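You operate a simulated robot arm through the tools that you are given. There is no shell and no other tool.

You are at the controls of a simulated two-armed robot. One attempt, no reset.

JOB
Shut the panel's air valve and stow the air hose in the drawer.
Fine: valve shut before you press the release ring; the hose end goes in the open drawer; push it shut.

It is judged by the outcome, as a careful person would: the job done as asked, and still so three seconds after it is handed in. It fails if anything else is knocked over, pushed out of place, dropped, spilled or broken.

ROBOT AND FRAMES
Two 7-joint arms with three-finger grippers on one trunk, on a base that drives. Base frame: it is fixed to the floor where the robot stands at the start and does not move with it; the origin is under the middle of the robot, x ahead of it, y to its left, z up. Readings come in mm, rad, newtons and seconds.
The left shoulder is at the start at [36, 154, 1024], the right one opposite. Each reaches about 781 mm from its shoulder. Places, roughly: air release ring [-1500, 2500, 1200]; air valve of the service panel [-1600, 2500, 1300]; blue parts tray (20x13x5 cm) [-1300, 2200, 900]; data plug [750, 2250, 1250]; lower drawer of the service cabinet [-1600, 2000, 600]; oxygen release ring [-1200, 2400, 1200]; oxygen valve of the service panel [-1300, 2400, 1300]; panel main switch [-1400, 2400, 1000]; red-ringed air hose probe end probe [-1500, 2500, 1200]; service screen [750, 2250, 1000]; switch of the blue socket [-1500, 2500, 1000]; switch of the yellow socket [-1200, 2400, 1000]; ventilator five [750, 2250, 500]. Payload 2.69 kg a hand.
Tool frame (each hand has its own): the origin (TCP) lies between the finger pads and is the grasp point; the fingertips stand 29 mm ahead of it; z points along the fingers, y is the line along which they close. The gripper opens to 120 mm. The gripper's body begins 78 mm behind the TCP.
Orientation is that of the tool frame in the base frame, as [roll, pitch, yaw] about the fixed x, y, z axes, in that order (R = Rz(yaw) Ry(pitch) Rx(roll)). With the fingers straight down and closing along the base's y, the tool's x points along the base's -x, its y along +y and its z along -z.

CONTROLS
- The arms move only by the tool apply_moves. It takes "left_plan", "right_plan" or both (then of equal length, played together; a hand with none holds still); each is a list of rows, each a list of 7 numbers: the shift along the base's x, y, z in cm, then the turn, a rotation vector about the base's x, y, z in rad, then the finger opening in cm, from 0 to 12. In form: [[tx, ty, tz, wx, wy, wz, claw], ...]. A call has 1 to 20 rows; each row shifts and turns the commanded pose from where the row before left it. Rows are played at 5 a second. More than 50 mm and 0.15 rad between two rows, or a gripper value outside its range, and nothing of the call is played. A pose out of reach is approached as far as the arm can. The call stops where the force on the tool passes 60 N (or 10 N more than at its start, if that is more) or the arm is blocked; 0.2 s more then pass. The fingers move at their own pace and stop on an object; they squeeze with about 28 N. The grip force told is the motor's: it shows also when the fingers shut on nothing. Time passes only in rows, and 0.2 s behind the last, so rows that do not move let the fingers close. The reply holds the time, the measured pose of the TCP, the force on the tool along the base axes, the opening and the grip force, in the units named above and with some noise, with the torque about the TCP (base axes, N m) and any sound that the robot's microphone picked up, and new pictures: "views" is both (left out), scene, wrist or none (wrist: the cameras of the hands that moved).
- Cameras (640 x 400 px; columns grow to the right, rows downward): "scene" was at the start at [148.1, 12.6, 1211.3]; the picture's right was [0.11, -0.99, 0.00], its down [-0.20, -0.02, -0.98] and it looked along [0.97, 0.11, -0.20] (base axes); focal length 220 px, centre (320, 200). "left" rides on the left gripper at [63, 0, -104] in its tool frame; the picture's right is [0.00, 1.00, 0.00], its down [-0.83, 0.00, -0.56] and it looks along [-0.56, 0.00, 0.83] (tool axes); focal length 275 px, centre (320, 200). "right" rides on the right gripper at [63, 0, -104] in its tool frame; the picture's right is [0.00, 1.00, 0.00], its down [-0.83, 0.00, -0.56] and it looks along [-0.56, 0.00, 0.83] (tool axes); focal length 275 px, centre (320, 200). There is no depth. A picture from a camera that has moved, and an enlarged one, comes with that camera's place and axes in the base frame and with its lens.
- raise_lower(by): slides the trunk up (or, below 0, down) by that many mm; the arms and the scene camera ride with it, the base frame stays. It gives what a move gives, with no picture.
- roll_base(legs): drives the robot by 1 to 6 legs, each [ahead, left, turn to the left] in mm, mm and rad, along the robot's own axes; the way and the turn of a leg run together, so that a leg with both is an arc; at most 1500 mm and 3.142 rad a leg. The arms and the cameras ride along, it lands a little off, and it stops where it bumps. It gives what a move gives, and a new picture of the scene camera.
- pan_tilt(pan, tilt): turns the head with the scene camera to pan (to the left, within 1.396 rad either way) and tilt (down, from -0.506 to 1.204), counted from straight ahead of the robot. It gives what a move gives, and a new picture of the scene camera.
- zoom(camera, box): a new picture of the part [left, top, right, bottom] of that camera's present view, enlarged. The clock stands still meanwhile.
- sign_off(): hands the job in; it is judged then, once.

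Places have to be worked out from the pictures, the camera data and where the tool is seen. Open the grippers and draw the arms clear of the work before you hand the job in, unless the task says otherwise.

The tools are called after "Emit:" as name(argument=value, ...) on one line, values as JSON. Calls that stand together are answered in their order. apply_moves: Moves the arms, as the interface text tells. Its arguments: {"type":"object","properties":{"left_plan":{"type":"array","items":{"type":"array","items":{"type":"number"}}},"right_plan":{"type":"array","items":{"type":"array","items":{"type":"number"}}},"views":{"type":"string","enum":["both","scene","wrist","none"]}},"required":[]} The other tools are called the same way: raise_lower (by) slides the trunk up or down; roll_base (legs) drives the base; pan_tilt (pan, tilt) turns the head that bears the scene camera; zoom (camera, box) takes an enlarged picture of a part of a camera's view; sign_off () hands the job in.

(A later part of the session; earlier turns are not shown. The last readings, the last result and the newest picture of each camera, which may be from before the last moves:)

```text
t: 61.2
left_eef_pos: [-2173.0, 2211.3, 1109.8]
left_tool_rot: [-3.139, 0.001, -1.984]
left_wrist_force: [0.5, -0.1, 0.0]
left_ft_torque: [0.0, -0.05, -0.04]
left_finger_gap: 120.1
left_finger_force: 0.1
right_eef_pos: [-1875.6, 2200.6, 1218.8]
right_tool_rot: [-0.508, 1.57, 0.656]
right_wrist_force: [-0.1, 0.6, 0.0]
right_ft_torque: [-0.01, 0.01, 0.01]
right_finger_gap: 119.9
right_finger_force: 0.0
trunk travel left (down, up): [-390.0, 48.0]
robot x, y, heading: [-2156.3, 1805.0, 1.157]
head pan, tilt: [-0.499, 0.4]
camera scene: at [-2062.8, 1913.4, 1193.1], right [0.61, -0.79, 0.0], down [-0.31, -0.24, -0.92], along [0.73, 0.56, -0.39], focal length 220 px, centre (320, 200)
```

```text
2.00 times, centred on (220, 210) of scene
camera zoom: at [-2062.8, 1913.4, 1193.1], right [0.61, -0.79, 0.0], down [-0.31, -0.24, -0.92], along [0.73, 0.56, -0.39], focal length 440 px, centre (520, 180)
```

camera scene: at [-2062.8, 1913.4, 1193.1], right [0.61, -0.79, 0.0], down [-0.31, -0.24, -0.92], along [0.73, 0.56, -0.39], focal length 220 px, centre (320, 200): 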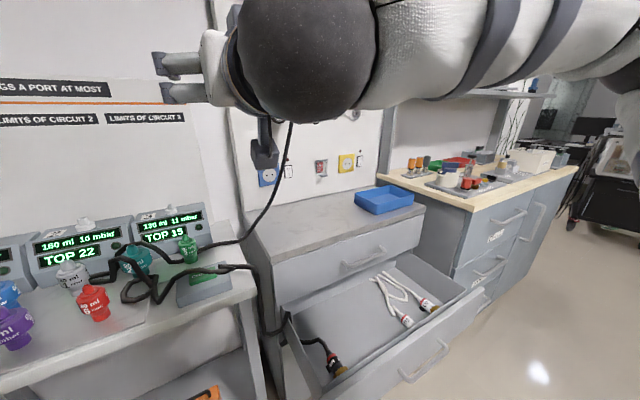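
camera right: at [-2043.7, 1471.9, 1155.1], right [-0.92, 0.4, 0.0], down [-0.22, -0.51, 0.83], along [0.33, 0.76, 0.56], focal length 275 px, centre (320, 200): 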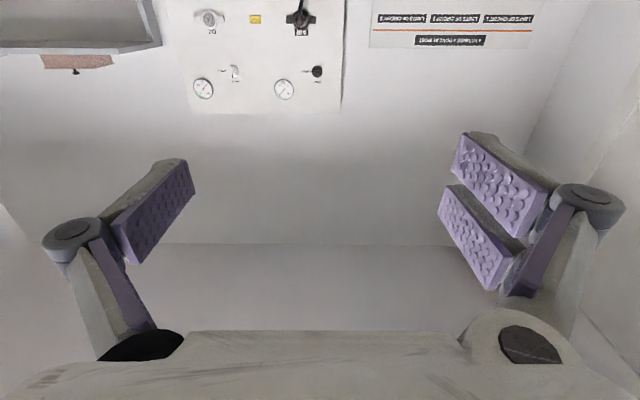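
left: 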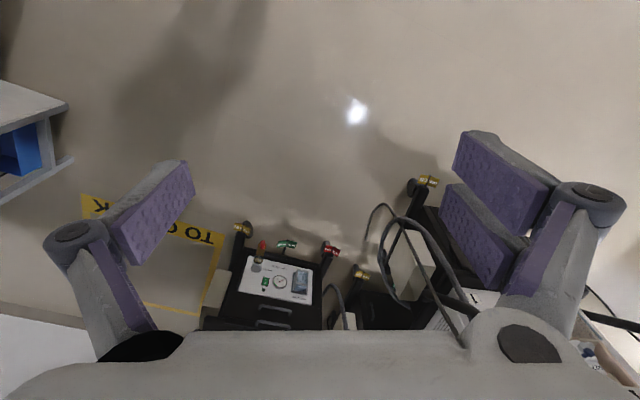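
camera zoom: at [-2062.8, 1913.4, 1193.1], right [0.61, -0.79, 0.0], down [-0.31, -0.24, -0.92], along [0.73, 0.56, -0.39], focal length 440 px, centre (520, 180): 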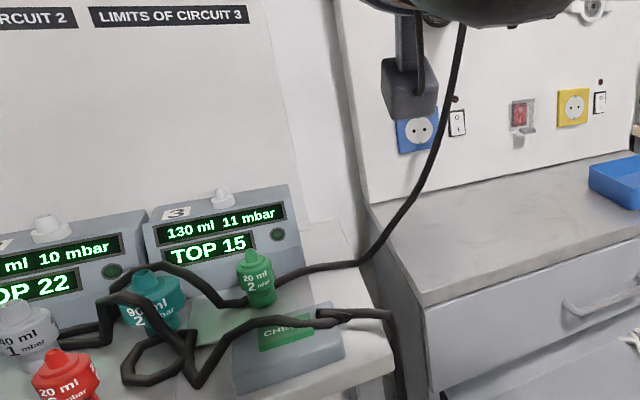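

So the same black hose already has one "AIR" end lying in the drawer, and the probe end is plugged into the panel. Loose fittings on the side table sit near the hose, so I must not drag it. I'll shift left 80 and go ahead 200 to get within reach, passing left of the drawer.

Emit:
roll_base(legs=[[0, 80, 0], [200, 0, 0]])

Emit:
pan_tilt(pan=0.0, tilt=1.2)

Emit:
pan_tilt(pan=-0.3, tilt=0.0)

```text
t: 63.6
left_eef_pos: [-2167.9, 2413.7, 1110.9]
left_tool_rot: [-3.138, 0.003, -1.983]
left_wrist_force: [-0.3, 0.2, -0.2]
left_ft_torque: [-0.05, -0.01, 0.04]
left_finger_gap: 120.0
left_finger_force: 0.1
right_eef_pos: [-1868.8, 2402.4, 1219.3]
right_tool_rot: [-0.399, 1.57, 0.762]
right_wrist_force: [0.0, 0.6, -0.5]
right_ft_torque: [0.05, -0.01, 0.01]
right_finger_gap: 120.0
right_finger_force: 0.0
trunk travel left (down, up): [-390.0, 48.0]
robot x, y, heading: [-2152.8, 2008.5, 1.15]
head pan, tilt: [-0.499, 0.4]
camera scene: at [-2058.0, 2116.1, 1193.1], right [0.61, -0.79, 0.0], down [-0.31, -0.24, -0.92], along [0.73, 0.56, -0.39], focal length 220 px, centre (320, 200)
```

scene: 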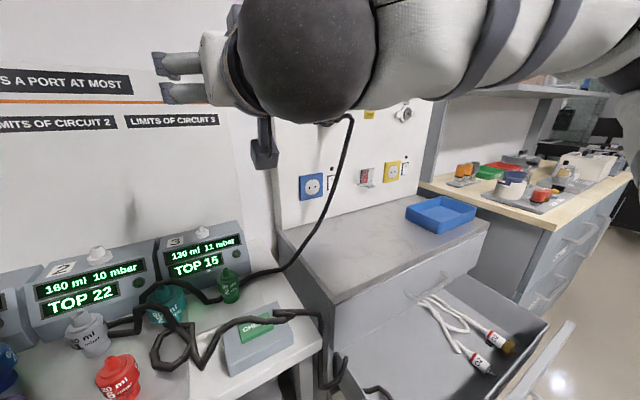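

```text
t: 64.8
left_eef_pos: [-2169.3, 2413.7, 1110.1]
left_tool_rot: [-3.139, 0.002, -1.984]
left_wrist_force: [0.0, -0.2, -0.4]
left_ft_torque: [0.01, -0.01, -0.02]
left_finger_gap: 119.9
left_finger_force: 0.0
right_eef_pos: [-1868.1, 2403.8, 1215.4]
right_tool_rot: [-2.737, 1.566, -1.58]
right_wrist_force: [-0.7, 0.4, 0.0]
right_ft_torque: [-0.01, -0.02, 0.0]
right_finger_gap: 120.0
right_finger_force: 0.1
trunk travel left (down, up): [-390.0, 48.0]
robot x, y, heading: [-2153.4, 2009.2, 1.159]
head pan, tilt: [0.0, 1.201]
camera scene: at [-2092.8, 2122.0, 1147.9], right [0.85, -0.52, 0.0], down [-0.42, -0.68, -0.6], along [0.31, 0.51, -0.8], focal length 220 px, centre (320, 200)
```

scene: 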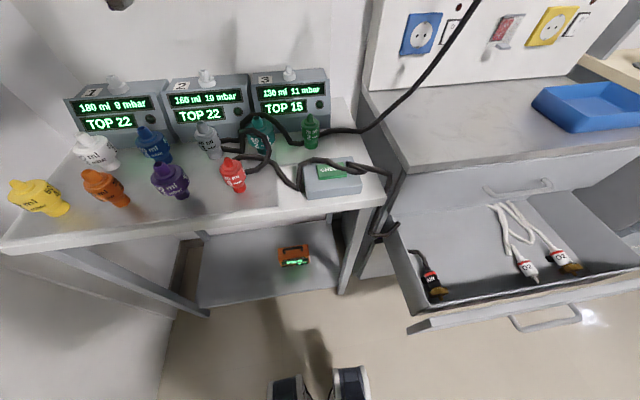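

```text
t: 66.2
left_eef_pos: [-2168.8, 2413.7, 1111.0]
left_tool_rot: [-3.139, 0.002, -1.985]
left_wrist_force: [-0.4, 0.1, -0.6]
left_ft_torque: [-0.02, 0.0, -0.03]
left_finger_gap: 120.0
left_finger_force: 0.1
right_eef_pos: [-1869.7, 2402.7, 1219.7]
right_tool_rot: [-0.301, 1.566, 0.861]
right_wrist_force: [0.8, -0.2, 0.1]
right_ft_torque: [0.0, 0.01, 0.0]
right_finger_gap: 119.8
right_finger_force: 0.0
trunk travel left (down, up): [-390.0, 48.0]
robot x, y, heading: [-2154.6, 2007.5, 1.158]
head pan, tilt: [-0.3, 0.0]
camera scene: at [-2072.7, 2126.9, 1230.1], right [0.75, -0.66, 0.0], down [0.0, 0.0, -1.0], along [0.66, 0.75, 0.0], focal length 220 px, centre (320, 200)
```

scene: 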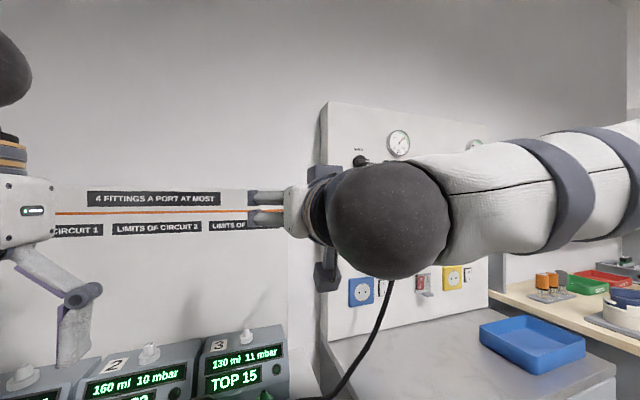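

I'm in position with the base clear of the drawer. I'll raise the trunk fully and move the right hand to the right to look at the valve with its wrist camera.

Emit:
raise_lower(by=46)

Emit:
apply_moves(right_plan=[[3.0, -1.35, 0.3, 0, 0, 0, 12], [3.0, -1.35, 0.3, 0, 0, 0, 12], [3.0, -1.35, 0.3, 0, 0, 0, 12], [3.0, -1.35, 0.3, 0, 0, 0, 12], [3.0, -1.35, 0.3, 0, 0, 0, 12], [2.0, -0.9, 0.3, 0, 0, 0, 12]], views="both")

```text
t: 67.0
left_eef_pos: [-2167.6, 2414.7, 1155.4]
left_tool_rot: [-3.14, 0.0, -1.985]
left_wrist_force: [0.5, 0.3, -0.8]
left_ft_torque: [-0.04, -0.02, 0.0]
left_finger_gap: 119.8
left_finger_force: 0.1
right_eef_pos: [-1868.8, 2402.6, 1262.9]
right_tool_rot: [1.132, 1.571, 2.297]
right_wrist_force: [1.5, 1.1, -0.9]
right_ft_torque: [0.03, -0.05, -0.01]
right_finger_gap: 119.8
right_finger_force: 0.0
trunk travel left (down, up): [-436.0, 2.0]
robot x, y, heading: [-2154.6, 2008.8, 1.155]
head pan, tilt: [-0.3, 0.0]
```

```text
t: 68.4
left_eef_pos: [-2168.7, 2413.2, 1157.5]
left_tool_rot: [-3.139, 0.004, -1.984]
left_wrist_force: [0.2, 0.1, 0.0]
left_ft_torque: [-0.03, 0.03, 0.04]
left_finger_gap: 119.8
left_finger_force: 0.1
right_eef_pos: [-1699.5, 2326.9, 1282.8]
right_tool_rot: [-0.384, 1.568, 0.779]
right_wrist_force: [-0.3, 1.0, -0.1]
right_ft_torque: [-0.02, -0.01, 0.03]
right_finger_gap: 120.2
right_finger_force: 0.0
trunk travel left (down, up): [-436.0, 2.0]
robot x, y, heading: [-2154.2, 2010.3, 1.159]
head pan, tilt: [-0.3, 0.0]
camera scene: at [-2092.2, 2081.8, 1281.4], right [0.75, -0.66, 0.0], down [0.0, 0.0, -1.0], along [0.66, 0.75, 0.0], focal length 220 px, centre (320, 200)
camera right: at [-1739.1, 2230.2, 1218.8], right [-0.92, 0.4, -0.01], down [-0.23, -0.51, 0.83], along [0.33, 0.76, 0.56], focal length 275 px, centre (320, 200)
```

scene: 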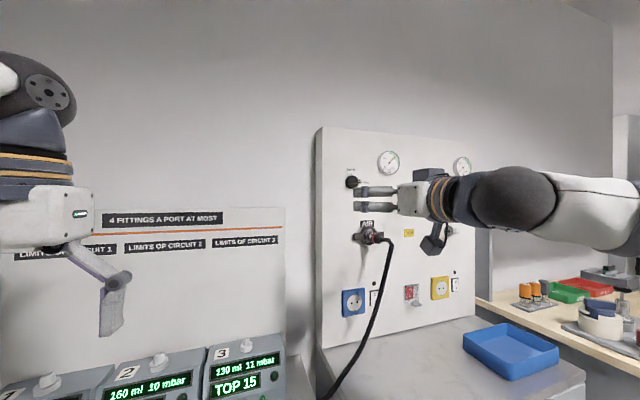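
right: 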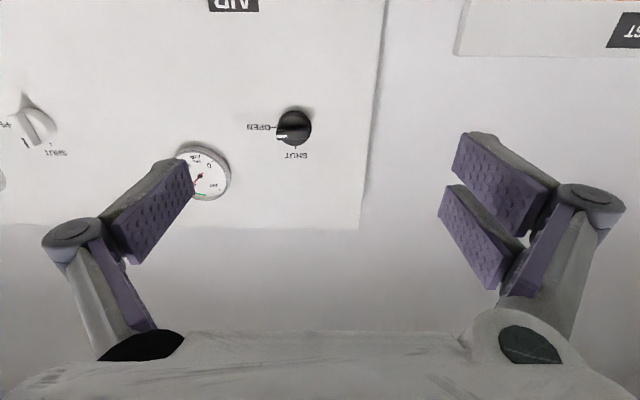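

The wrist camera sees the knob, upside down, with its mark towards OPEN. Combining views puts the knob at about (-1575, 2522, 1336) and the O2 knob at about (-1278, 2401, 1336). That makes the panel's inward normal about (0.377, 0.926). I'll zoom in for detail.

Emit:
zoom(camera="right", box=[240, 90, 350, 170])

Emit:
zoom(camera="scene", box=[330, 160, 420, 260])

```text
5.00 times, centred on (295, 130) of right
camera zoom: at [-1739.1, 2230.2, 1218.8], right [-0.92, 0.4, -0.01], down [-0.23, -0.51, 0.83], along [0.33, 0.76, 0.56], focal length 1376 px, centre (445, 550)
```

zoom: 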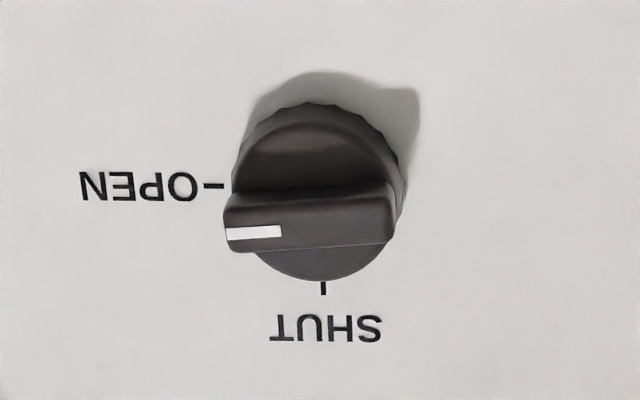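

```text
4.00 times, centred on (375, 210) of scene
camera zoom: at [-2092.2, 2081.8, 1281.4], right [0.75, -0.66, 0.0], down [0.0, 0.0, -1.0], along [0.66, 0.75, 0.0], focal length 879 px, centre (100, 160)
```

zoom: 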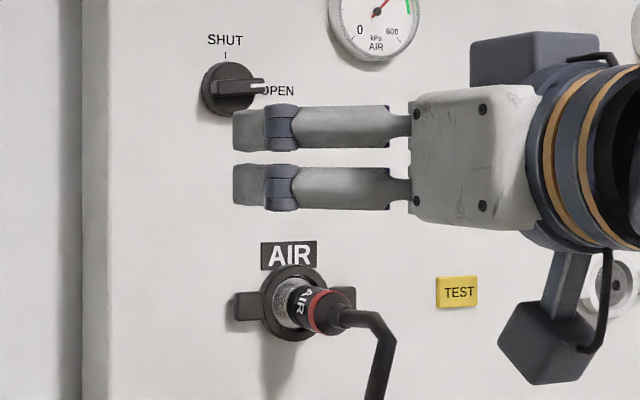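

The knob has a bar handle about 40 mm long, horizontal now, with its axis meeting the panel at about (-1575, 2529, 1337) and the bar standing about 26 mm proud. I'll roll the hand 90° so the fingers close vertically and stop about 120 mm in front of it.

Emit:
apply_moves(right_plan=[[0.72, 0.83, 0.49, 0.0538, 0.1322, 0.002, 8], [0.72, 0.83, 0.49, 0.0538, 0.1322, 0.002, 8], [0.72, 0.83, 0.49, 0.0538, 0.1322, 0.002, 8], [0.72, 0.83, 0.49, 0.0538, 0.1322, 0.002, 8], [0.72, 0.83, 0.49, 0.0538, 0.1322, 0.002, 8], [0.72, 0.83, 0.49, 0.0538, 0.1322, 0.002, 8], [0.72, 0.83, 0.49, 0.0538, 0.1322, 0.002, 8], [0.72, 0.83, 0.49, 0.0538, 0.1322, 0.002, 8], [0.72, 0.83, 0.49, 0.0538, 0.1322, 0.002, 8], [0.72, 0.83, 0.49, 0.0538, 0.1322, 0.002, 8], [0.72, 0.83, 0.49, 0.0538, 0.1322, 0.002, 8]], views="both")

```text
t: 70.8
left_eef_pos: [-2167.4, 2413.1, 1155.9]
left_tool_rot: [-3.139, 0.001, -1.984]
left_wrist_force: [-0.4, 0.4, -0.5]
left_ft_torque: [-0.01, 0.02, 0.01]
left_finger_gap: 119.8
left_finger_force: 0.1
right_eef_pos: [-1621.5, 2417.7, 1338.0]
right_tool_rot: [1.579, 0.0, 2.765]
right_wrist_force: [0.8, 0.5, 0.4]
right_ft_torque: [0.0, 0.0, 0.0]
right_finger_gap: 80.0
right_finger_force: 0.0
trunk travel left (down, up): [-436.0, 2.0]
robot x, y, heading: [-2156.4, 2006.9, 1.15]
head pan, tilt: [-0.3, 0.0]
camera scene: at [-2092.4, 2082.3, 1281.3], right [0.75, -0.66, 0.0], down [0.0, 0.0, -1.0], along [0.66, 0.75, 0.0], focal length 220 px, centre (320, 200)
camera right: at [-1716.7, 2343.2, 1338.8], right [0.0, 0.01, 1.0], down [0.57, -0.82, 0.01], along [0.82, 0.57, 0.0], focal length 275 px, centre (320, 200)
```

scene: 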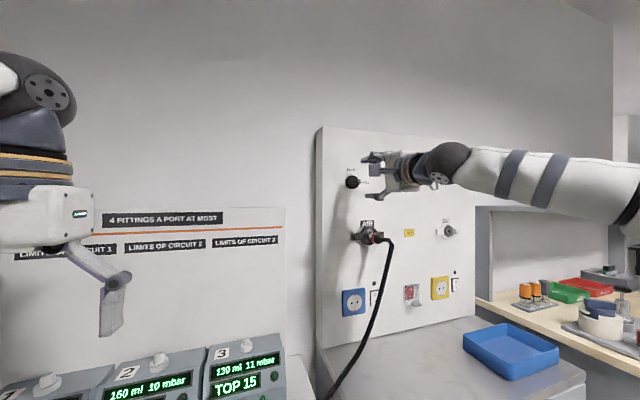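
right: 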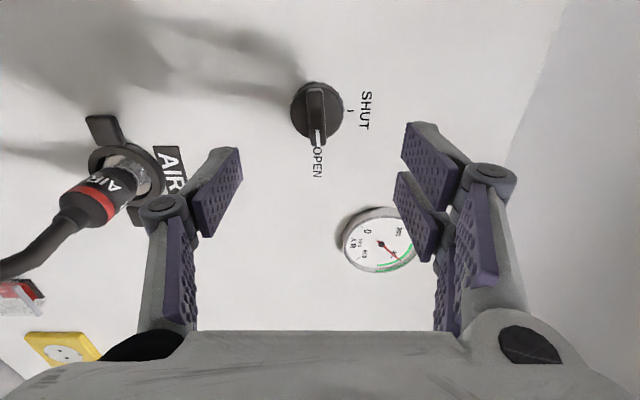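

The knob is on the hand's axis at z about 1336. I'll advance about 78 mm with the fingers 5 cm apart and check before closing.

Emit:
apply_moves(right_plan=[[0.7, 1.7, -0.05, 0, 0, 0, 5], [0.8, 1.85, -0.05, 0, 0, 0, 5], [0.8, 1.85, -0.05, 0, 0, 0, 5], [0.75, 1.8, -0.05, 0, 0, 0, 5], [0, 0, 0, 0, 0, 0, 5]], views="both")

Emit:
zoom(camera="right", box=[200, 40, 440, 200])

Emit:
zoom(camera="scene", box=[330, 140, 420, 210])

```text
t: 72.0
left_eef_pos: [-2167.9, 2414.0, 1155.5]
left_tool_rot: [-3.139, 0.004, -1.984]
left_wrist_force: [0.6, -0.7, -0.6]
left_ft_torque: [0.02, -0.05, 0.03]
left_finger_gap: 119.8
left_finger_force: 0.0
right_eef_pos: [-1590.9, 2489.8, 1335.4]
right_tool_rot: [1.578, 0.005, 2.766]
right_wrist_force: [0.4, 1.5, 0.5]
right_ft_torque: [0.0, 0.0, -0.02]
right_finger_gap: 50.2
right_finger_force: 0.0
trunk travel left (down, up): [-436.0, 2.0]
robot x, y, heading: [-2154.4, 2006.4, 1.152]
head pan, tilt: [-0.3, 0.0]
camera scene: at [-2092.5, 2081.5, 1281.5], right [0.75, -0.66, 0.0], down [0.0, 0.0, -1.0], along [0.66, 0.75, 0.0], focal length 220 px, centre (320, 200)
camera right: at [-1686.8, 2413.8, 1336.0], right [0.0, 0.01, 1.0], down [0.57, -0.82, 0.01], along [0.82, 0.57, 0.0], focal length 275 px, centre (320, 200)
```

scene: 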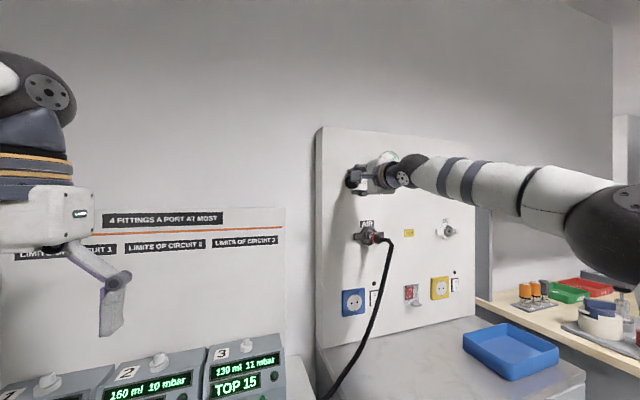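
right: 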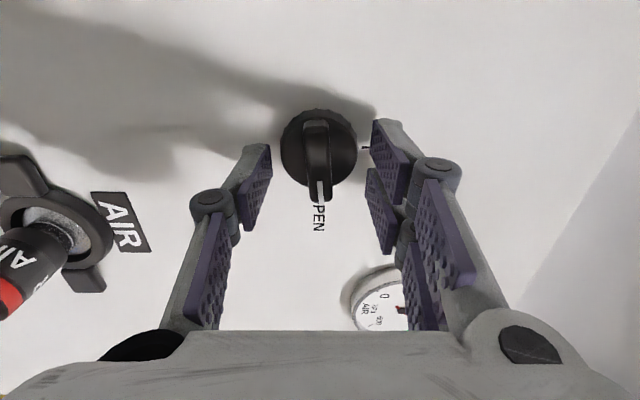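

```text
2.50 times, centred on (320, 120) of right
camera zoom: at [-1686.8, 2413.8, 1336.0], right [0.0, 0.01, 1.0], down [0.57, -0.82, 0.01], along [0.82, 0.57, 0.0], focal length 688 px, centre (320, 400)
```

zoom: 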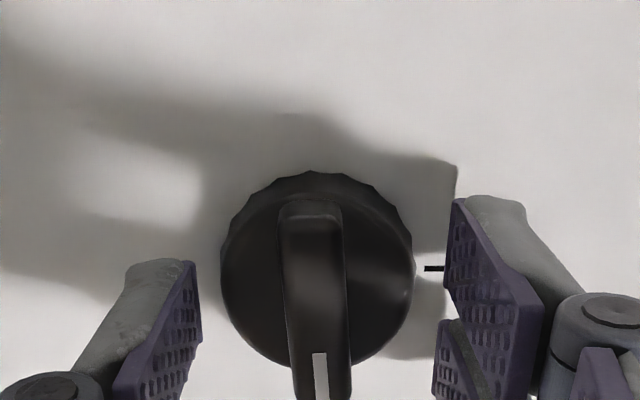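

```text
5.71 times, centred on (375, 175) of scene
camera zoom: at [-2092.5, 2081.5, 1281.5], right [0.75, -0.66, 0.0], down [0.0, 0.0, -1.0], along [0.66, 0.75, 0.0], focal length 1256 px, centre (6, 343)
```

zoom: 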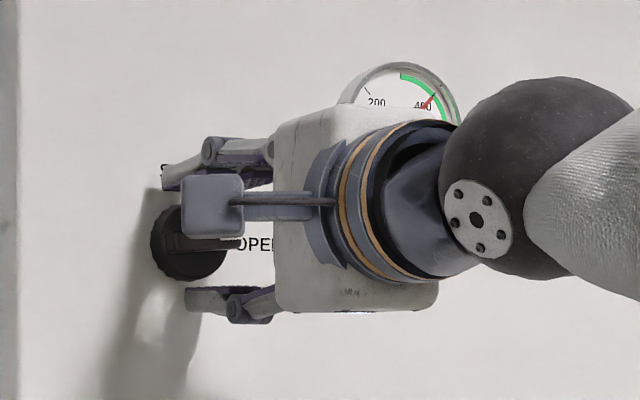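

The bar lies between the fingers and is centred. Closing now.

Emit:
apply_moves(right_plan=[[0, 0, 0, 0, 0, 0, 2.5], [0, 0, 0, 0, 0, 0, 1.0], [0, 0, 0, 0, 0, 0, 0.8], [0, 0, 0, 0, 0, 0, 0.5]], views="wrist")

```text
t: 73.0
left_eef_pos: [-2169.1, 2413.8, 1157.4]
left_tool_rot: [-3.138, 0.001, -1.984]
left_wrist_force: [-0.1, -0.1, -0.8]
left_ft_torque: [-0.04, -0.03, -0.02]
left_finger_gap: 120.0
left_finger_force: 0.0
right_eef_pos: [-1590.0, 2488.5, 1335.0]
right_tool_rot: [1.58, 0.004, 2.767]
right_wrist_force: [-1.3, -1.4, -1.1]
right_ft_torque: [-0.01, 0.02, 0.05]
right_finger_gap: 39.1
right_finger_force: 44.8
trunk travel left (down, up): [-436.0, 2.0]
robot x, y, heading: [-2155.8, 2004.5, 1.155]
head pan, tilt: [-0.3, 0.0]
camera right: at [-1686.8, 2414.1, 1335.6], right [0.0, 0.01, 1.0], down [0.57, -0.82, 0.01], along [0.82, 0.57, 0.0], focal length 275 px, centre (320, 200)
```

right: 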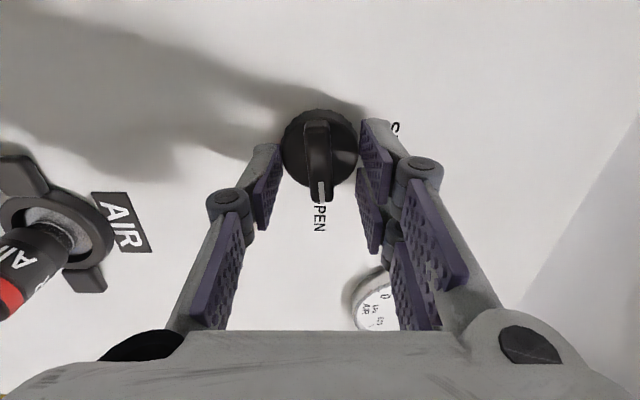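

The fingers closed on the 39 mm knurled disc rather than the bar. I'll open, back off 7 mm and grip the bar for a positive hold.

Emit:
apply_moves(right_plan=[[0, 0, 0, 0, 0, 0, 5], [-0.26, -0.65, 0.05, 0, 0, 0, 5], [0, 0, 0, 0, 0, 0, 2], [0, 0, 0, 0, 0, 0, 0.8], [0, 0, 0, 0, 0, 0, 0.5]], views="wrist")

```text
t: 74.2
left_eef_pos: [-2168.4, 2413.4, 1157.2]
left_tool_rot: [-3.139, 0.003, -1.984]
left_wrist_force: [0.9, 0.6, 0.0]
left_ft_torque: [0.02, 0.0, 0.0]
left_finger_gap: 119.9
left_finger_force: 0.1
right_eef_pos: [-1593.9, 2481.8, 1335.8]
right_tool_rot: [1.578, 0.004, 2.767]
right_wrist_force: [-1.5, -1.2, -2.4]
right_ft_torque: [-0.05, 0.04, 0.39]
right_finger_gap: 12.0
right_finger_force: 39.1
trunk travel left (down, up): [-436.0, 2.0]
robot x, y, heading: [-2149.9, 2010.5, 1.156]
head pan, tilt: [-0.3, 0.0]
camera right: at [-1689.8, 2407.0, 1335.7], right [0.0, 0.01, 1.0], down [0.57, -0.82, 0.01], along [0.82, 0.57, 0.0], focal length 275 px, centre (320, 200)
```

right: 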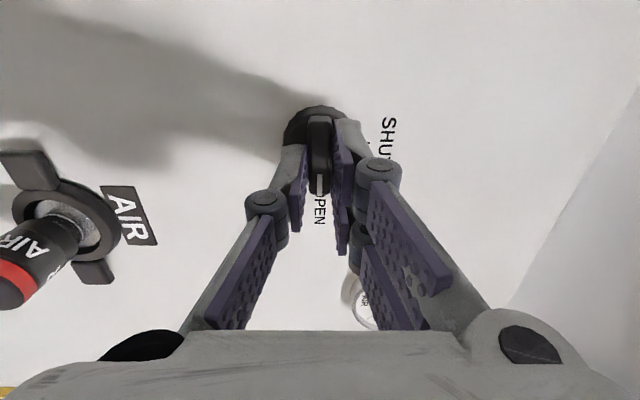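

The bar is gripped at 12 mm and the hand is on the knob's axis. I'll turn it 90° counter-clockwise, from OPEN to SHUT.

Emit:
apply_moves(right_plan=[[0, 0, 0, -0.0538, -0.1322, 0, 0.5], [0, 0, 0, -0.0538, -0.1322, 0, 0.5], [0, 0, 0, -0.0538, -0.1322, 0, 0.5], [0, 0, 0, -0.0538, -0.1322, 0, 0.5], [0, 0, 0, -0.0538, -0.1322, 0, 0.5], [0, 0, 0, -0.0538, -0.1322, 0, 0.5], [0, 0, 0, -0.0538, -0.1322, 0, 0.5], [0, 0, 0, -0.0538, -0.1322, 0, 0.5], [0, 0, 0, -0.0538, -0.1322, 0, 0.5], [0, 0, 0, -0.0538, -0.1322, 0, 0.5], [0, 0, 0, -0.0538, -0.1322, 0, 0.5]], views="both")

Emit:
zoom(camera="right", box=[220, 60, 420, 190])

Emit:
zoom(camera="scene", box=[330, 140, 420, 210])

```text
t: 76.6
left_eef_pos: [-2171.7, 2415.2, 1157.1]
left_tool_rot: [-3.138, 0.002, -1.983]
left_wrist_force: [0.4, 0.1, -0.2]
left_ft_torque: [0.03, 0.0, 0.01]
left_finger_gap: 120.1
left_finger_force: 0.1
right_eef_pos: [-1595.7, 2483.7, 1338.7]
right_tool_rot: [-2.49, 1.561, -1.312]
right_wrist_force: [-6.3, 9.1, 17.9]
right_ft_torque: [0.59, 0.05, 0.29]
right_finger_gap: 11.8
right_finger_force: 38.7
trunk travel left (down, up): [-436.0, 2.0]
robot x, y, heading: [-2153.7, 2006.8, 1.154]
head pan, tilt: [-0.3, 0.0]
camera scene: at [-2095.2, 2082.2, 1281.6], right [0.75, -0.66, 0.0], down [0.0, 0.0, -1.0], along [0.66, 0.75, 0.0], focal length 220 px, centre (320, 200)
camera right: at [-1635.6, 2385.0, 1275.7], right [-0.92, 0.38, -0.01], down [-0.22, -0.51, 0.84], along [0.31, 0.77, 0.55], focal length 275 px, centre (320, 200)
```

scene: 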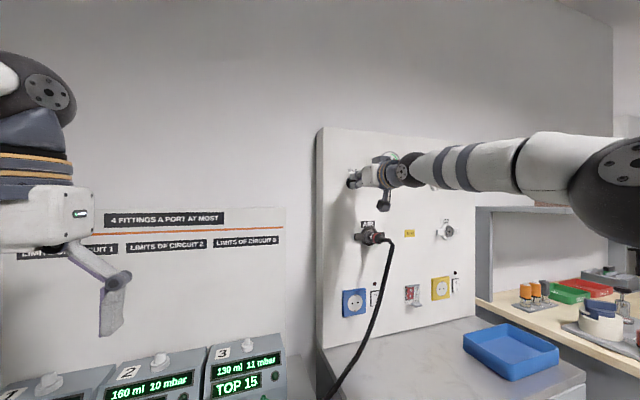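
right: 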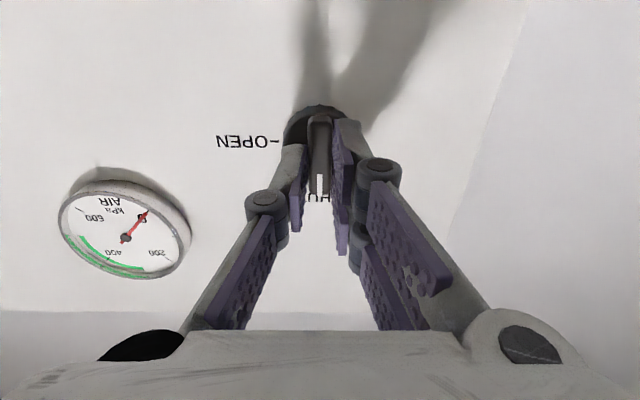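

```text
3.08 times, centred on (320, 125) of right
camera zoom: at [-1635.6, 2385.0, 1275.7], right [-0.92, 0.38, -0.01], down [-0.22, -0.51, 0.84], along [0.31, 0.77, 0.55], focal length 847 px, centre (320, 431)
```

zoom: 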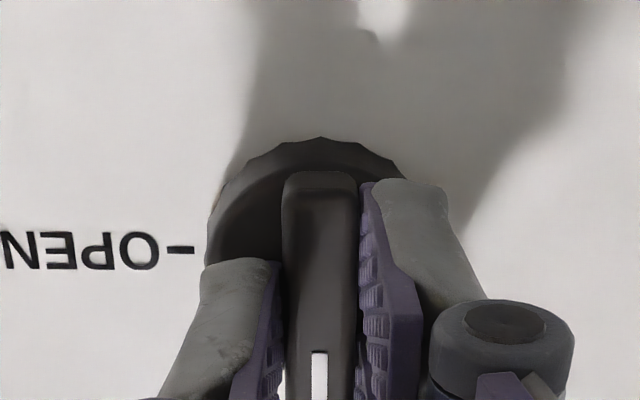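

```text
5.71 times, centred on (375, 175) of scene
camera zoom: at [-2095.2, 2082.2, 1281.6], right [0.75, -0.66, 0.0], down [0.0, 0.0, -1.0], along [0.66, 0.75, 0.0], focal length 1256 px, centre (6, 343)
```

zoom: 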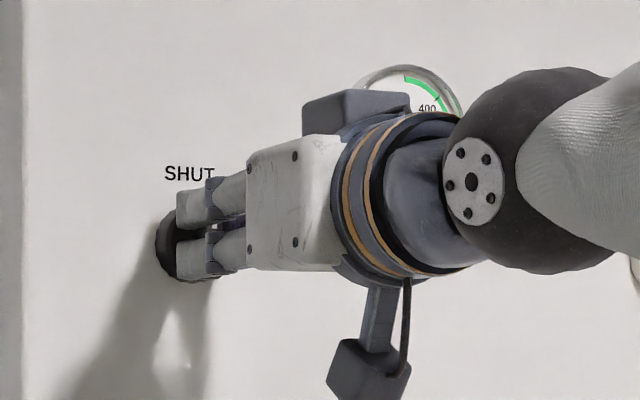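

The knob's mark now points to SHUT and the AIR gauge needle has fallen to 0. I'll release and back straight off, then verify.

Emit:
apply_moves(right_plan=[[0, 0, 0, 0, 0, 0, 5], [0, 0, 0, 0, 0, 0, 5], [-1.1, -2.8, 0, 0, 0, 0, 5], [-1.5, -3.7, 0, 0, 0, 0, 5], [-1.5, -3.7, 0, 0, 0, 0, 5], [-1.1, -2.8, 0, 0, 0, 0, 5]], views="both")

Emit:
zoom(camera="scene", box=[330, 140, 420, 260])

Emit:
zoom(camera="right", box=[180, 0, 400, 180])

```text
t: 78.0
left_eef_pos: [-2168.3, 2411.9, 1157.9]
left_tool_rot: [-3.14, 0.002, -1.985]
left_wrist_force: [0.2, 0.2, -0.2]
left_ft_torque: [0.07, 0.01, 0.0]
left_finger_gap: 120.2
left_finger_force: 0.1
right_eef_pos: [-1631.2, 2420.1, 1312.2]
right_tool_rot: [3.059, 1.481, -1.992]
right_wrist_force: [-1.0, -0.2, 0.2]
right_ft_torque: [0.0, 0.04, 0.01]
right_finger_gap: 50.1
right_finger_force: 0.1
right hand out of reach, approached as far as the arm can: row 4, 5, 6
trunk travel left (down, up): [-436.0, 2.0]
robot x, y, heading: [-2153.3, 2008.4, 1.157]
head pan, tilt: [-0.3, 0.0]
camera scene: at [-2091.8, 2080.6, 1281.5], right [0.75, -0.66, 0.0], down [0.0, 0.0, -1.0], along [0.66, 0.75, 0.0], focal length 220 px, centre (320, 200)
camera right: at [-1666.3, 2316.1, 1259.1], right [-0.94, 0.33, 0.0], down [-0.16, -0.45, 0.88], along [0.29, 0.83, 0.48], focal length 275 px, centre (320, 200)
```

scene: 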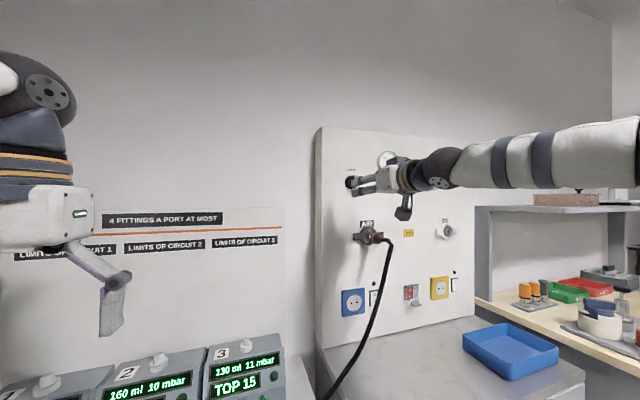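
right: 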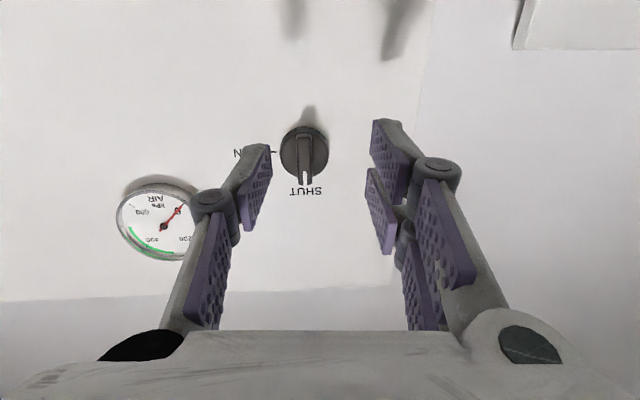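

```text
3.33 times, centred on (375, 200) of scene
camera zoom: at [-2091.8, 2080.6, 1281.5], right [0.75, -0.66, 0.0], down [0.0, 0.0, -1.0], along [0.66, 0.75, 0.0], focal length 733 px, centre (137, 200)
```

zoom: 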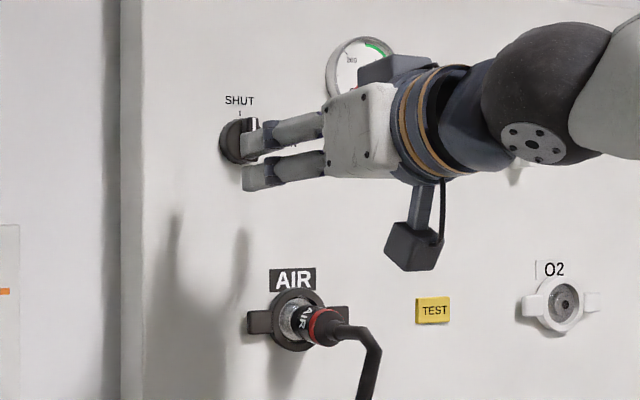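

```text
2.22 times, centred on (290, 90) of right
camera zoom: at [-1666.3, 2316.1, 1259.1], right [-0.94, 0.33, 0.0], down [-0.16, -0.45, 0.88], along [0.29, 0.83, 0.48], focal length 612 px, centre (387, 444)
```

zoom: 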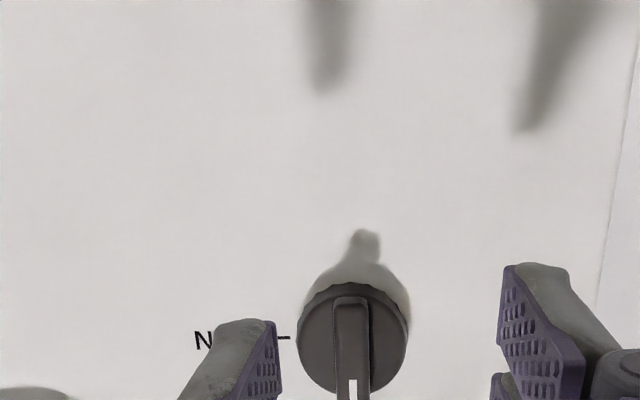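

The valve is shut: its mark is at SHUT and the gauge reads 0. The arm's retreat hit a reach limit in this elbow posture, so I'll bring the hand down toward probe height, watching where it goes.

Emit:
apply_moves(right_plan=[[0, 0, -2, 0, 0, 0, 6], [0, 0, -3, 0, 0, 0, 6], [0, 0, -3, 0, 0, 0, 6]], views="both")

```text
t: 78.8
left_eef_pos: [-2168.3, 2414.7, 1156.1]
left_tool_rot: [-3.14, 0.002, -1.983]
left_wrist_force: [-0.1, -0.5, 0.6]
left_ft_torque: [0.01, 0.01, -0.03]
left_finger_gap: 120.0
left_finger_force: 0.1
right_eef_pos: [-1631.5, 2410.1, 1239.7]
right_tool_rot: [3.058, 1.522, -2.016]
right_wrist_force: [0.1, 0.6, -0.3]
right_ft_torque: [0.04, 0.0, -0.02]
right_finger_gap: 60.1
right_finger_force: 0.0
trunk travel left (down, up): [-436.0, 2.0]
robot x, y, heading: [-2150.2, 2010.1, 1.158]
head pan, tilt: [-0.3, 0.0]
camera scene: at [-2091.9, 2082.0, 1281.3], right [0.75, -0.66, 0.0], down [0.0, 0.0, -1.0], along [0.66, 0.75, 0.0], focal length 220 px, centre (320, 200)
camera right: at [-1668.9, 2309.1, 1182.9], right [-0.94, 0.35, 0.0], down [-0.18, -0.48, 0.86], along [0.3, 0.8, 0.51], focal length 275 px, centre (320, 200)
```

scene: 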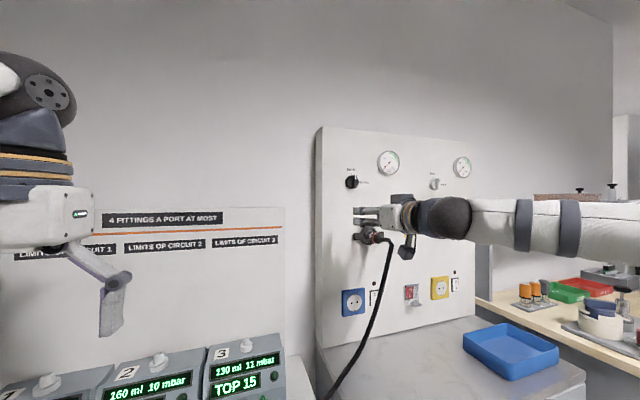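
right: 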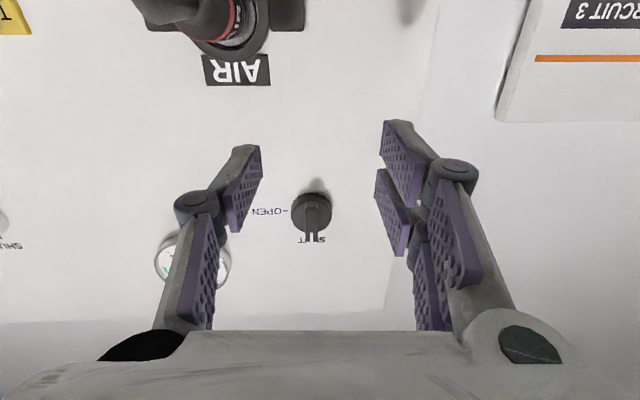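

The hand is at z 1240 and d≈131 mm from the panel, about 60 mm left of the probe's axis. I'll move it right to line up above the probe, which clears the probe top.

Emit:
apply_moves(right_plan=[[1.5, -0.6, 0, 0, 0, 0, 6], [2.0, -0.85, 0, 0, 0, 0, 6], [2.2, -0.9, 0, 0, 0, 0, 6]], views="wrist")

Emit:
zoom(camera="right", box=[200, 0, 420, 130])

```text
t: 79.6
left_eef_pos: [-2167.5, 2413.8, 1157.1]
left_tool_rot: [-3.14, 0.004, -1.985]
left_wrist_force: [-0.6, -0.4, 0.2]
left_ft_torque: [0.02, 0.03, -0.03]
left_finger_gap: 119.8
left_finger_force: 0.1
right_eef_pos: [-1573.5, 2388.2, 1242.5]
right_tool_rot: [3.096, 1.519, -1.976]
right_wrist_force: [-0.2, 0.5, 0.1]
right_ft_torque: [-0.01, -0.01, 0.02]
right_finger_gap: 60.2
right_finger_force: 0.1
trunk travel left (down, up): [-436.0, 2.0]
robot x, y, heading: [-2157.5, 2007.5, 1.154]
head pan, tilt: [-0.3, 0.0]
camera right: at [-1610.3, 2286.3, 1184.5], right [-0.94, 0.35, 0.0], down [-0.18, -0.48, 0.86], along [0.3, 0.8, 0.51], focal length 275 px, centre (320, 200)
```

right: 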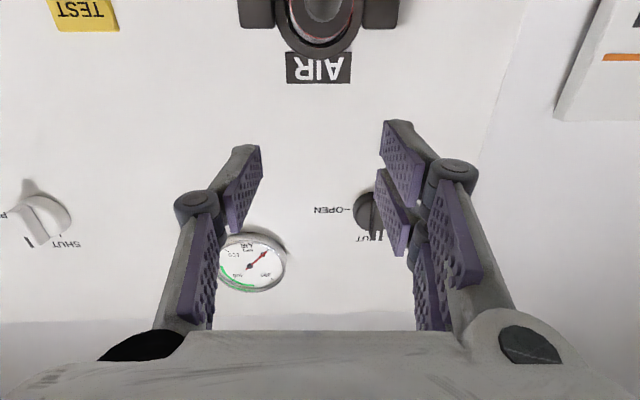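

```text
2.91 times, centred on (310, 65) of right
camera zoom: at [-1610.3, 2286.3, 1184.5], right [-0.94, 0.35, 0.0], down [-0.18, -0.48, 0.86], along [0.3, 0.8, 0.51], focal length 801 px, centre (349, 593)
```

zoom: 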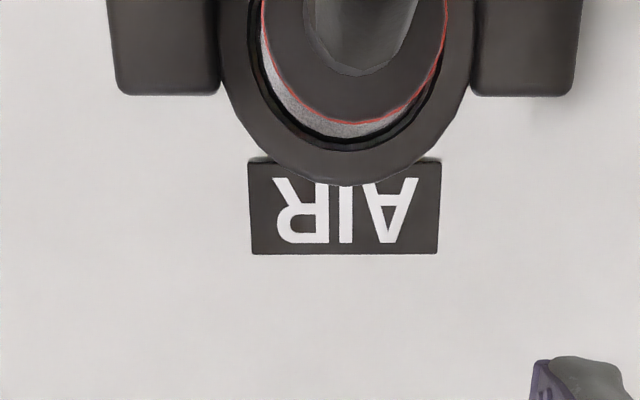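

The probe is now centred laterally. The retreat was reach-limited, so the commanded pose may lag behind the measured one. I'll command 60 mm forward and see whether the readings converge. The fingertips stay above the probe.

Emit:
apply_moves(right_plan=[[0.75, 1.85, 0, 0, 0, 0, 6], [0.75, 1.85, 0, 0, 0, 0, 6]], views="none")

```text
t: 80.2
left_eef_pos: [-2169.1, 2415.5, 1157.1]
left_tool_rot: [-3.139, 0.001, -1.985]
left_wrist_force: [-0.2, 0.5, -0.2]
left_ft_torque: [-0.01, 0.0, 0.02]
left_finger_gap: 120.0
left_finger_force: 0.0
right_eef_pos: [-1558.7, 2425.9, 1240.3]
right_tool_rot: [3.107, 1.52, -1.966]
right_wrist_force: [-0.4, -0.4, 0.3]
right_ft_torque: [0.0, -0.01, 0.0]
right_finger_gap: 60.0
right_finger_force: 0.1
trunk travel left (down, up): [-436.0, 2.0]
robot x, y, heading: [-2153.7, 2009.8, 1.158]
head pan, tilt: [-0.3, 0.0]
```

The commands do follow the measured pose. I'll level the hand with a small pitch and yaw fix, back off to d≈130, and lower it halfway to look at the probe.

Emit:
apply_moves(right_plan=[[-0.75, -1.85, 0, 0.046, -0.019, -0.027, 6], [-0.75, -1.85, 0, 0, 0, 0, 6], [0, 0, -1.5, 0, 0, 0, 7], [0, 0, -1.5, 0, 0, 0, 7]], views="both")

Emit:
zoom(camera="right", box=[200, 0, 440, 140])

Emit:
zoom(camera="scene", box=[330, 160, 450, 270])

```text
t: 81.2
left_eef_pos: [-2169.0, 2414.5, 1157.8]
left_tool_rot: [-3.138, 0.001, -1.984]
left_wrist_force: [-0.5, 0.6, 0.2]
left_ft_torque: [0.01, 0.01, -0.01]
left_finger_gap: 119.9
left_finger_force: 0.1
right_eef_pos: [-1574.9, 2388.1, 1213.5]
right_tool_rot: [1.757, 1.57, 2.941]
right_wrist_force: [-0.5, -1.1, 1.0]
right_ft_torque: [-0.02, 0.03, 0.01]
right_finger_gap: 69.9
right_finger_force: 0.1
trunk travel left (down, up): [-436.0, 2.0]
robot x, y, heading: [-2158.3, 2007.3, 1.157]
head pan, tilt: [-0.3, 0.0]
camera scene: at [-2092.3, 2081.9, 1281.4], right [0.75, -0.66, 0.0], down [0.0, 0.0, -1.0], along [0.66, 0.75, 0.0], focal length 220 px, centre (320, 200)
camera right: at [-1612.9, 2289.9, 1149.3], right [-0.93, 0.38, 0.0], down [-0.21, -0.51, 0.83], along [0.31, 0.77, 0.56], focal length 275 px, centre (320, 200)
```

scene: 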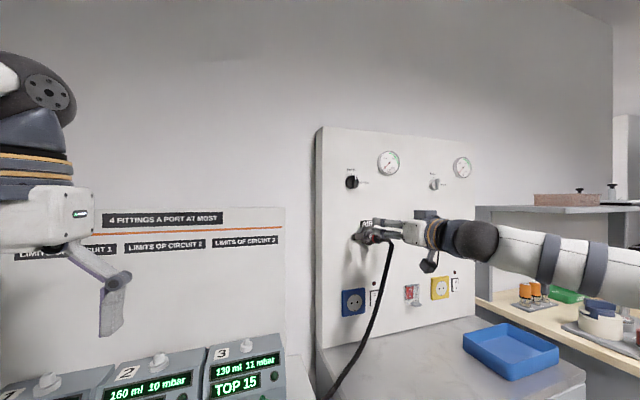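
right: 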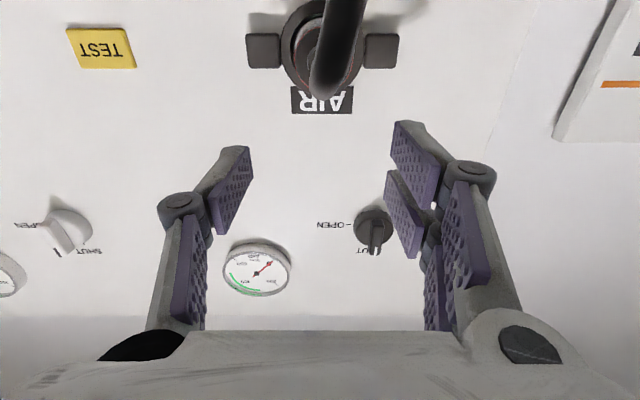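

```text
2.67 times, centred on (320, 70) of right
camera zoom: at [-1612.9, 2289.9, 1149.3], right [-0.93, 0.38, 0.0], down [-0.21, -0.51, 0.83], along [0.31, 0.77, 0.56], focal length 734 px, centre (320, 547)
```

zoom: 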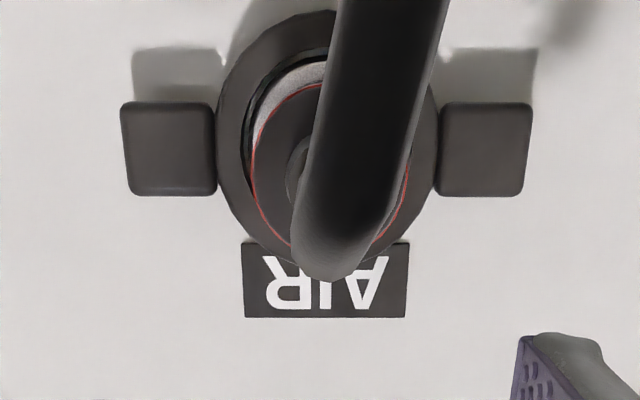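

```text
3.64 times, centred on (390, 215) of scene
camera zoom: at [-2092.3, 2081.9, 1281.4], right [0.75, -0.66, 0.0], down [0.0, 0.0, -1.0], along [0.66, 0.75, 0.0], focal length 799 px, centre (66, 146)
```

zoom: 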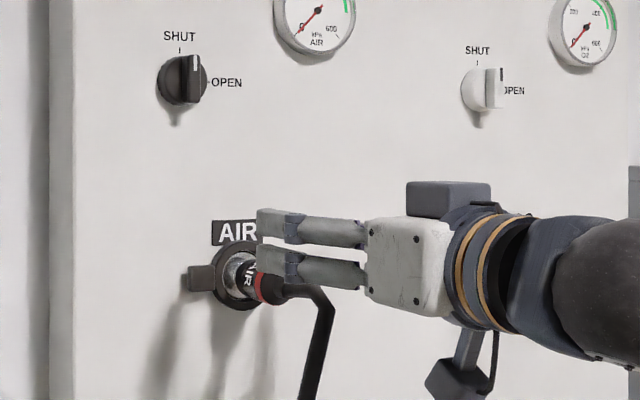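

The probe body is about 36 mm across and the ring about 59 mm, with ears either side, at z 1171. The hose bend behind the probe would hit the palm on a level approach. I'll tilt the hand 0.4 rad nose-down so the palm passes above the hose, with the fingers straddling the probe short of the ring.

Emit:
apply_moves(right_plan=[[0, 0, 0, -0.1233, 0.0503, 0, 7], [0, 0, 0, -0.1233, 0.0503, 0, 7], [0, 0, 0, -0.1233, 0.0503, 0, 7], [0.7, 1.66, -1.2, 0, 0, 0, 7], [0.7, 1.66, -1.2, 0, 0, 0, 7], [0.63, 1.66, -1.2, 0, 0, 0, 7]], views="both")

Emit:
zoom(camera="right", box=[200, 40, 440, 200])

Emit:
zoom(camera="scene", box=[330, 160, 450, 270])

```text
t: 82.6
left_eef_pos: [-2168.1, 2416.0, 1156.4]
left_tool_rot: [-3.137, 0.002, -1.986]
left_wrist_force: [0.2, 0.0, 0.6]
left_ft_torque: [-0.01, 0.01, -0.04]
left_finger_gap: 119.7
left_finger_force: 0.2
right_eef_pos: [-1555.4, 2437.9, 1177.5]
right_tool_rot: [3.138, 1.169, -1.961]
right_wrist_force: [0.6, -0.1, -0.2]
right_ft_torque: [-0.02, 0.01, -0.01]
right_finger_gap: 70.0
right_finger_force: 0.0
trunk travel left (down, up): [-436.0, 2.0]
robot x, y, heading: [-2154.0, 2010.7, 1.15]
head pan, tilt: [-0.3, 0.0]
camera scene: at [-2092.2, 2082.6, 1281.3], right [0.75, -0.66, 0.0], down [0.0, 0.0, -1.0], along [0.66, 0.75, 0.0], focal length 220 px, centre (320, 200)
camera right: at [-1599.5, 2324.9, 1158.7], right [-0.93, 0.38, 0.0], down [-0.07, -0.17, 0.98], along [0.37, 0.91, 0.19], focal length 275 px, centre (320, 200)
```

scene: 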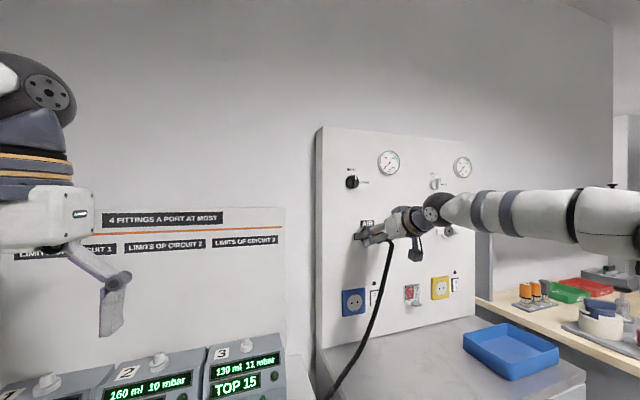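
right: 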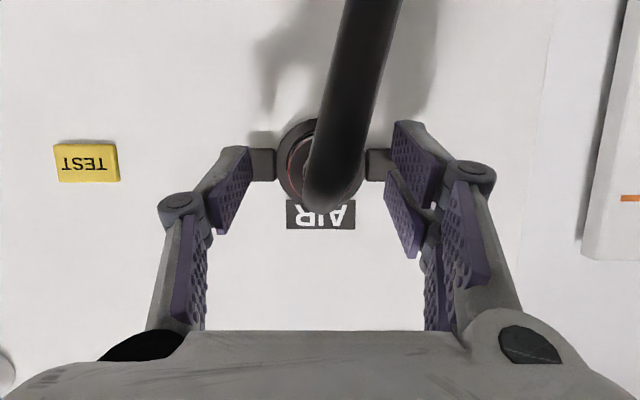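

```text
2.50 times, centred on (320, 120) of right
camera zoom: at [-1599.5, 2324.9, 1158.7], right [-0.93, 0.38, 0.0], down [-0.07, -0.17, 0.98], along [0.37, 0.91, 0.19], focal length 688 px, centre (320, 400)
```

zoom: 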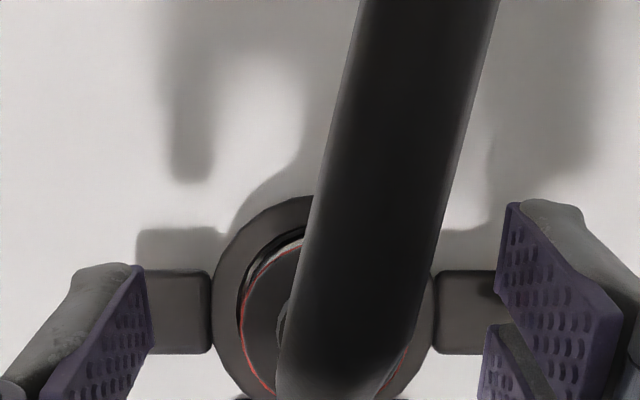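

```text
3.64 times, centred on (390, 215) of scene
camera zoom: at [-2092.2, 2082.6, 1281.3], right [0.75, -0.66, 0.0], down [0.0, 0.0, -1.0], along [0.66, 0.75, 0.0], focal length 799 px, centre (66, 146)
```

zoom: 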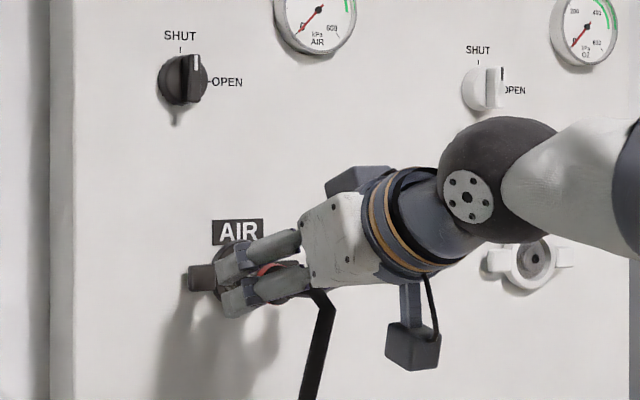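

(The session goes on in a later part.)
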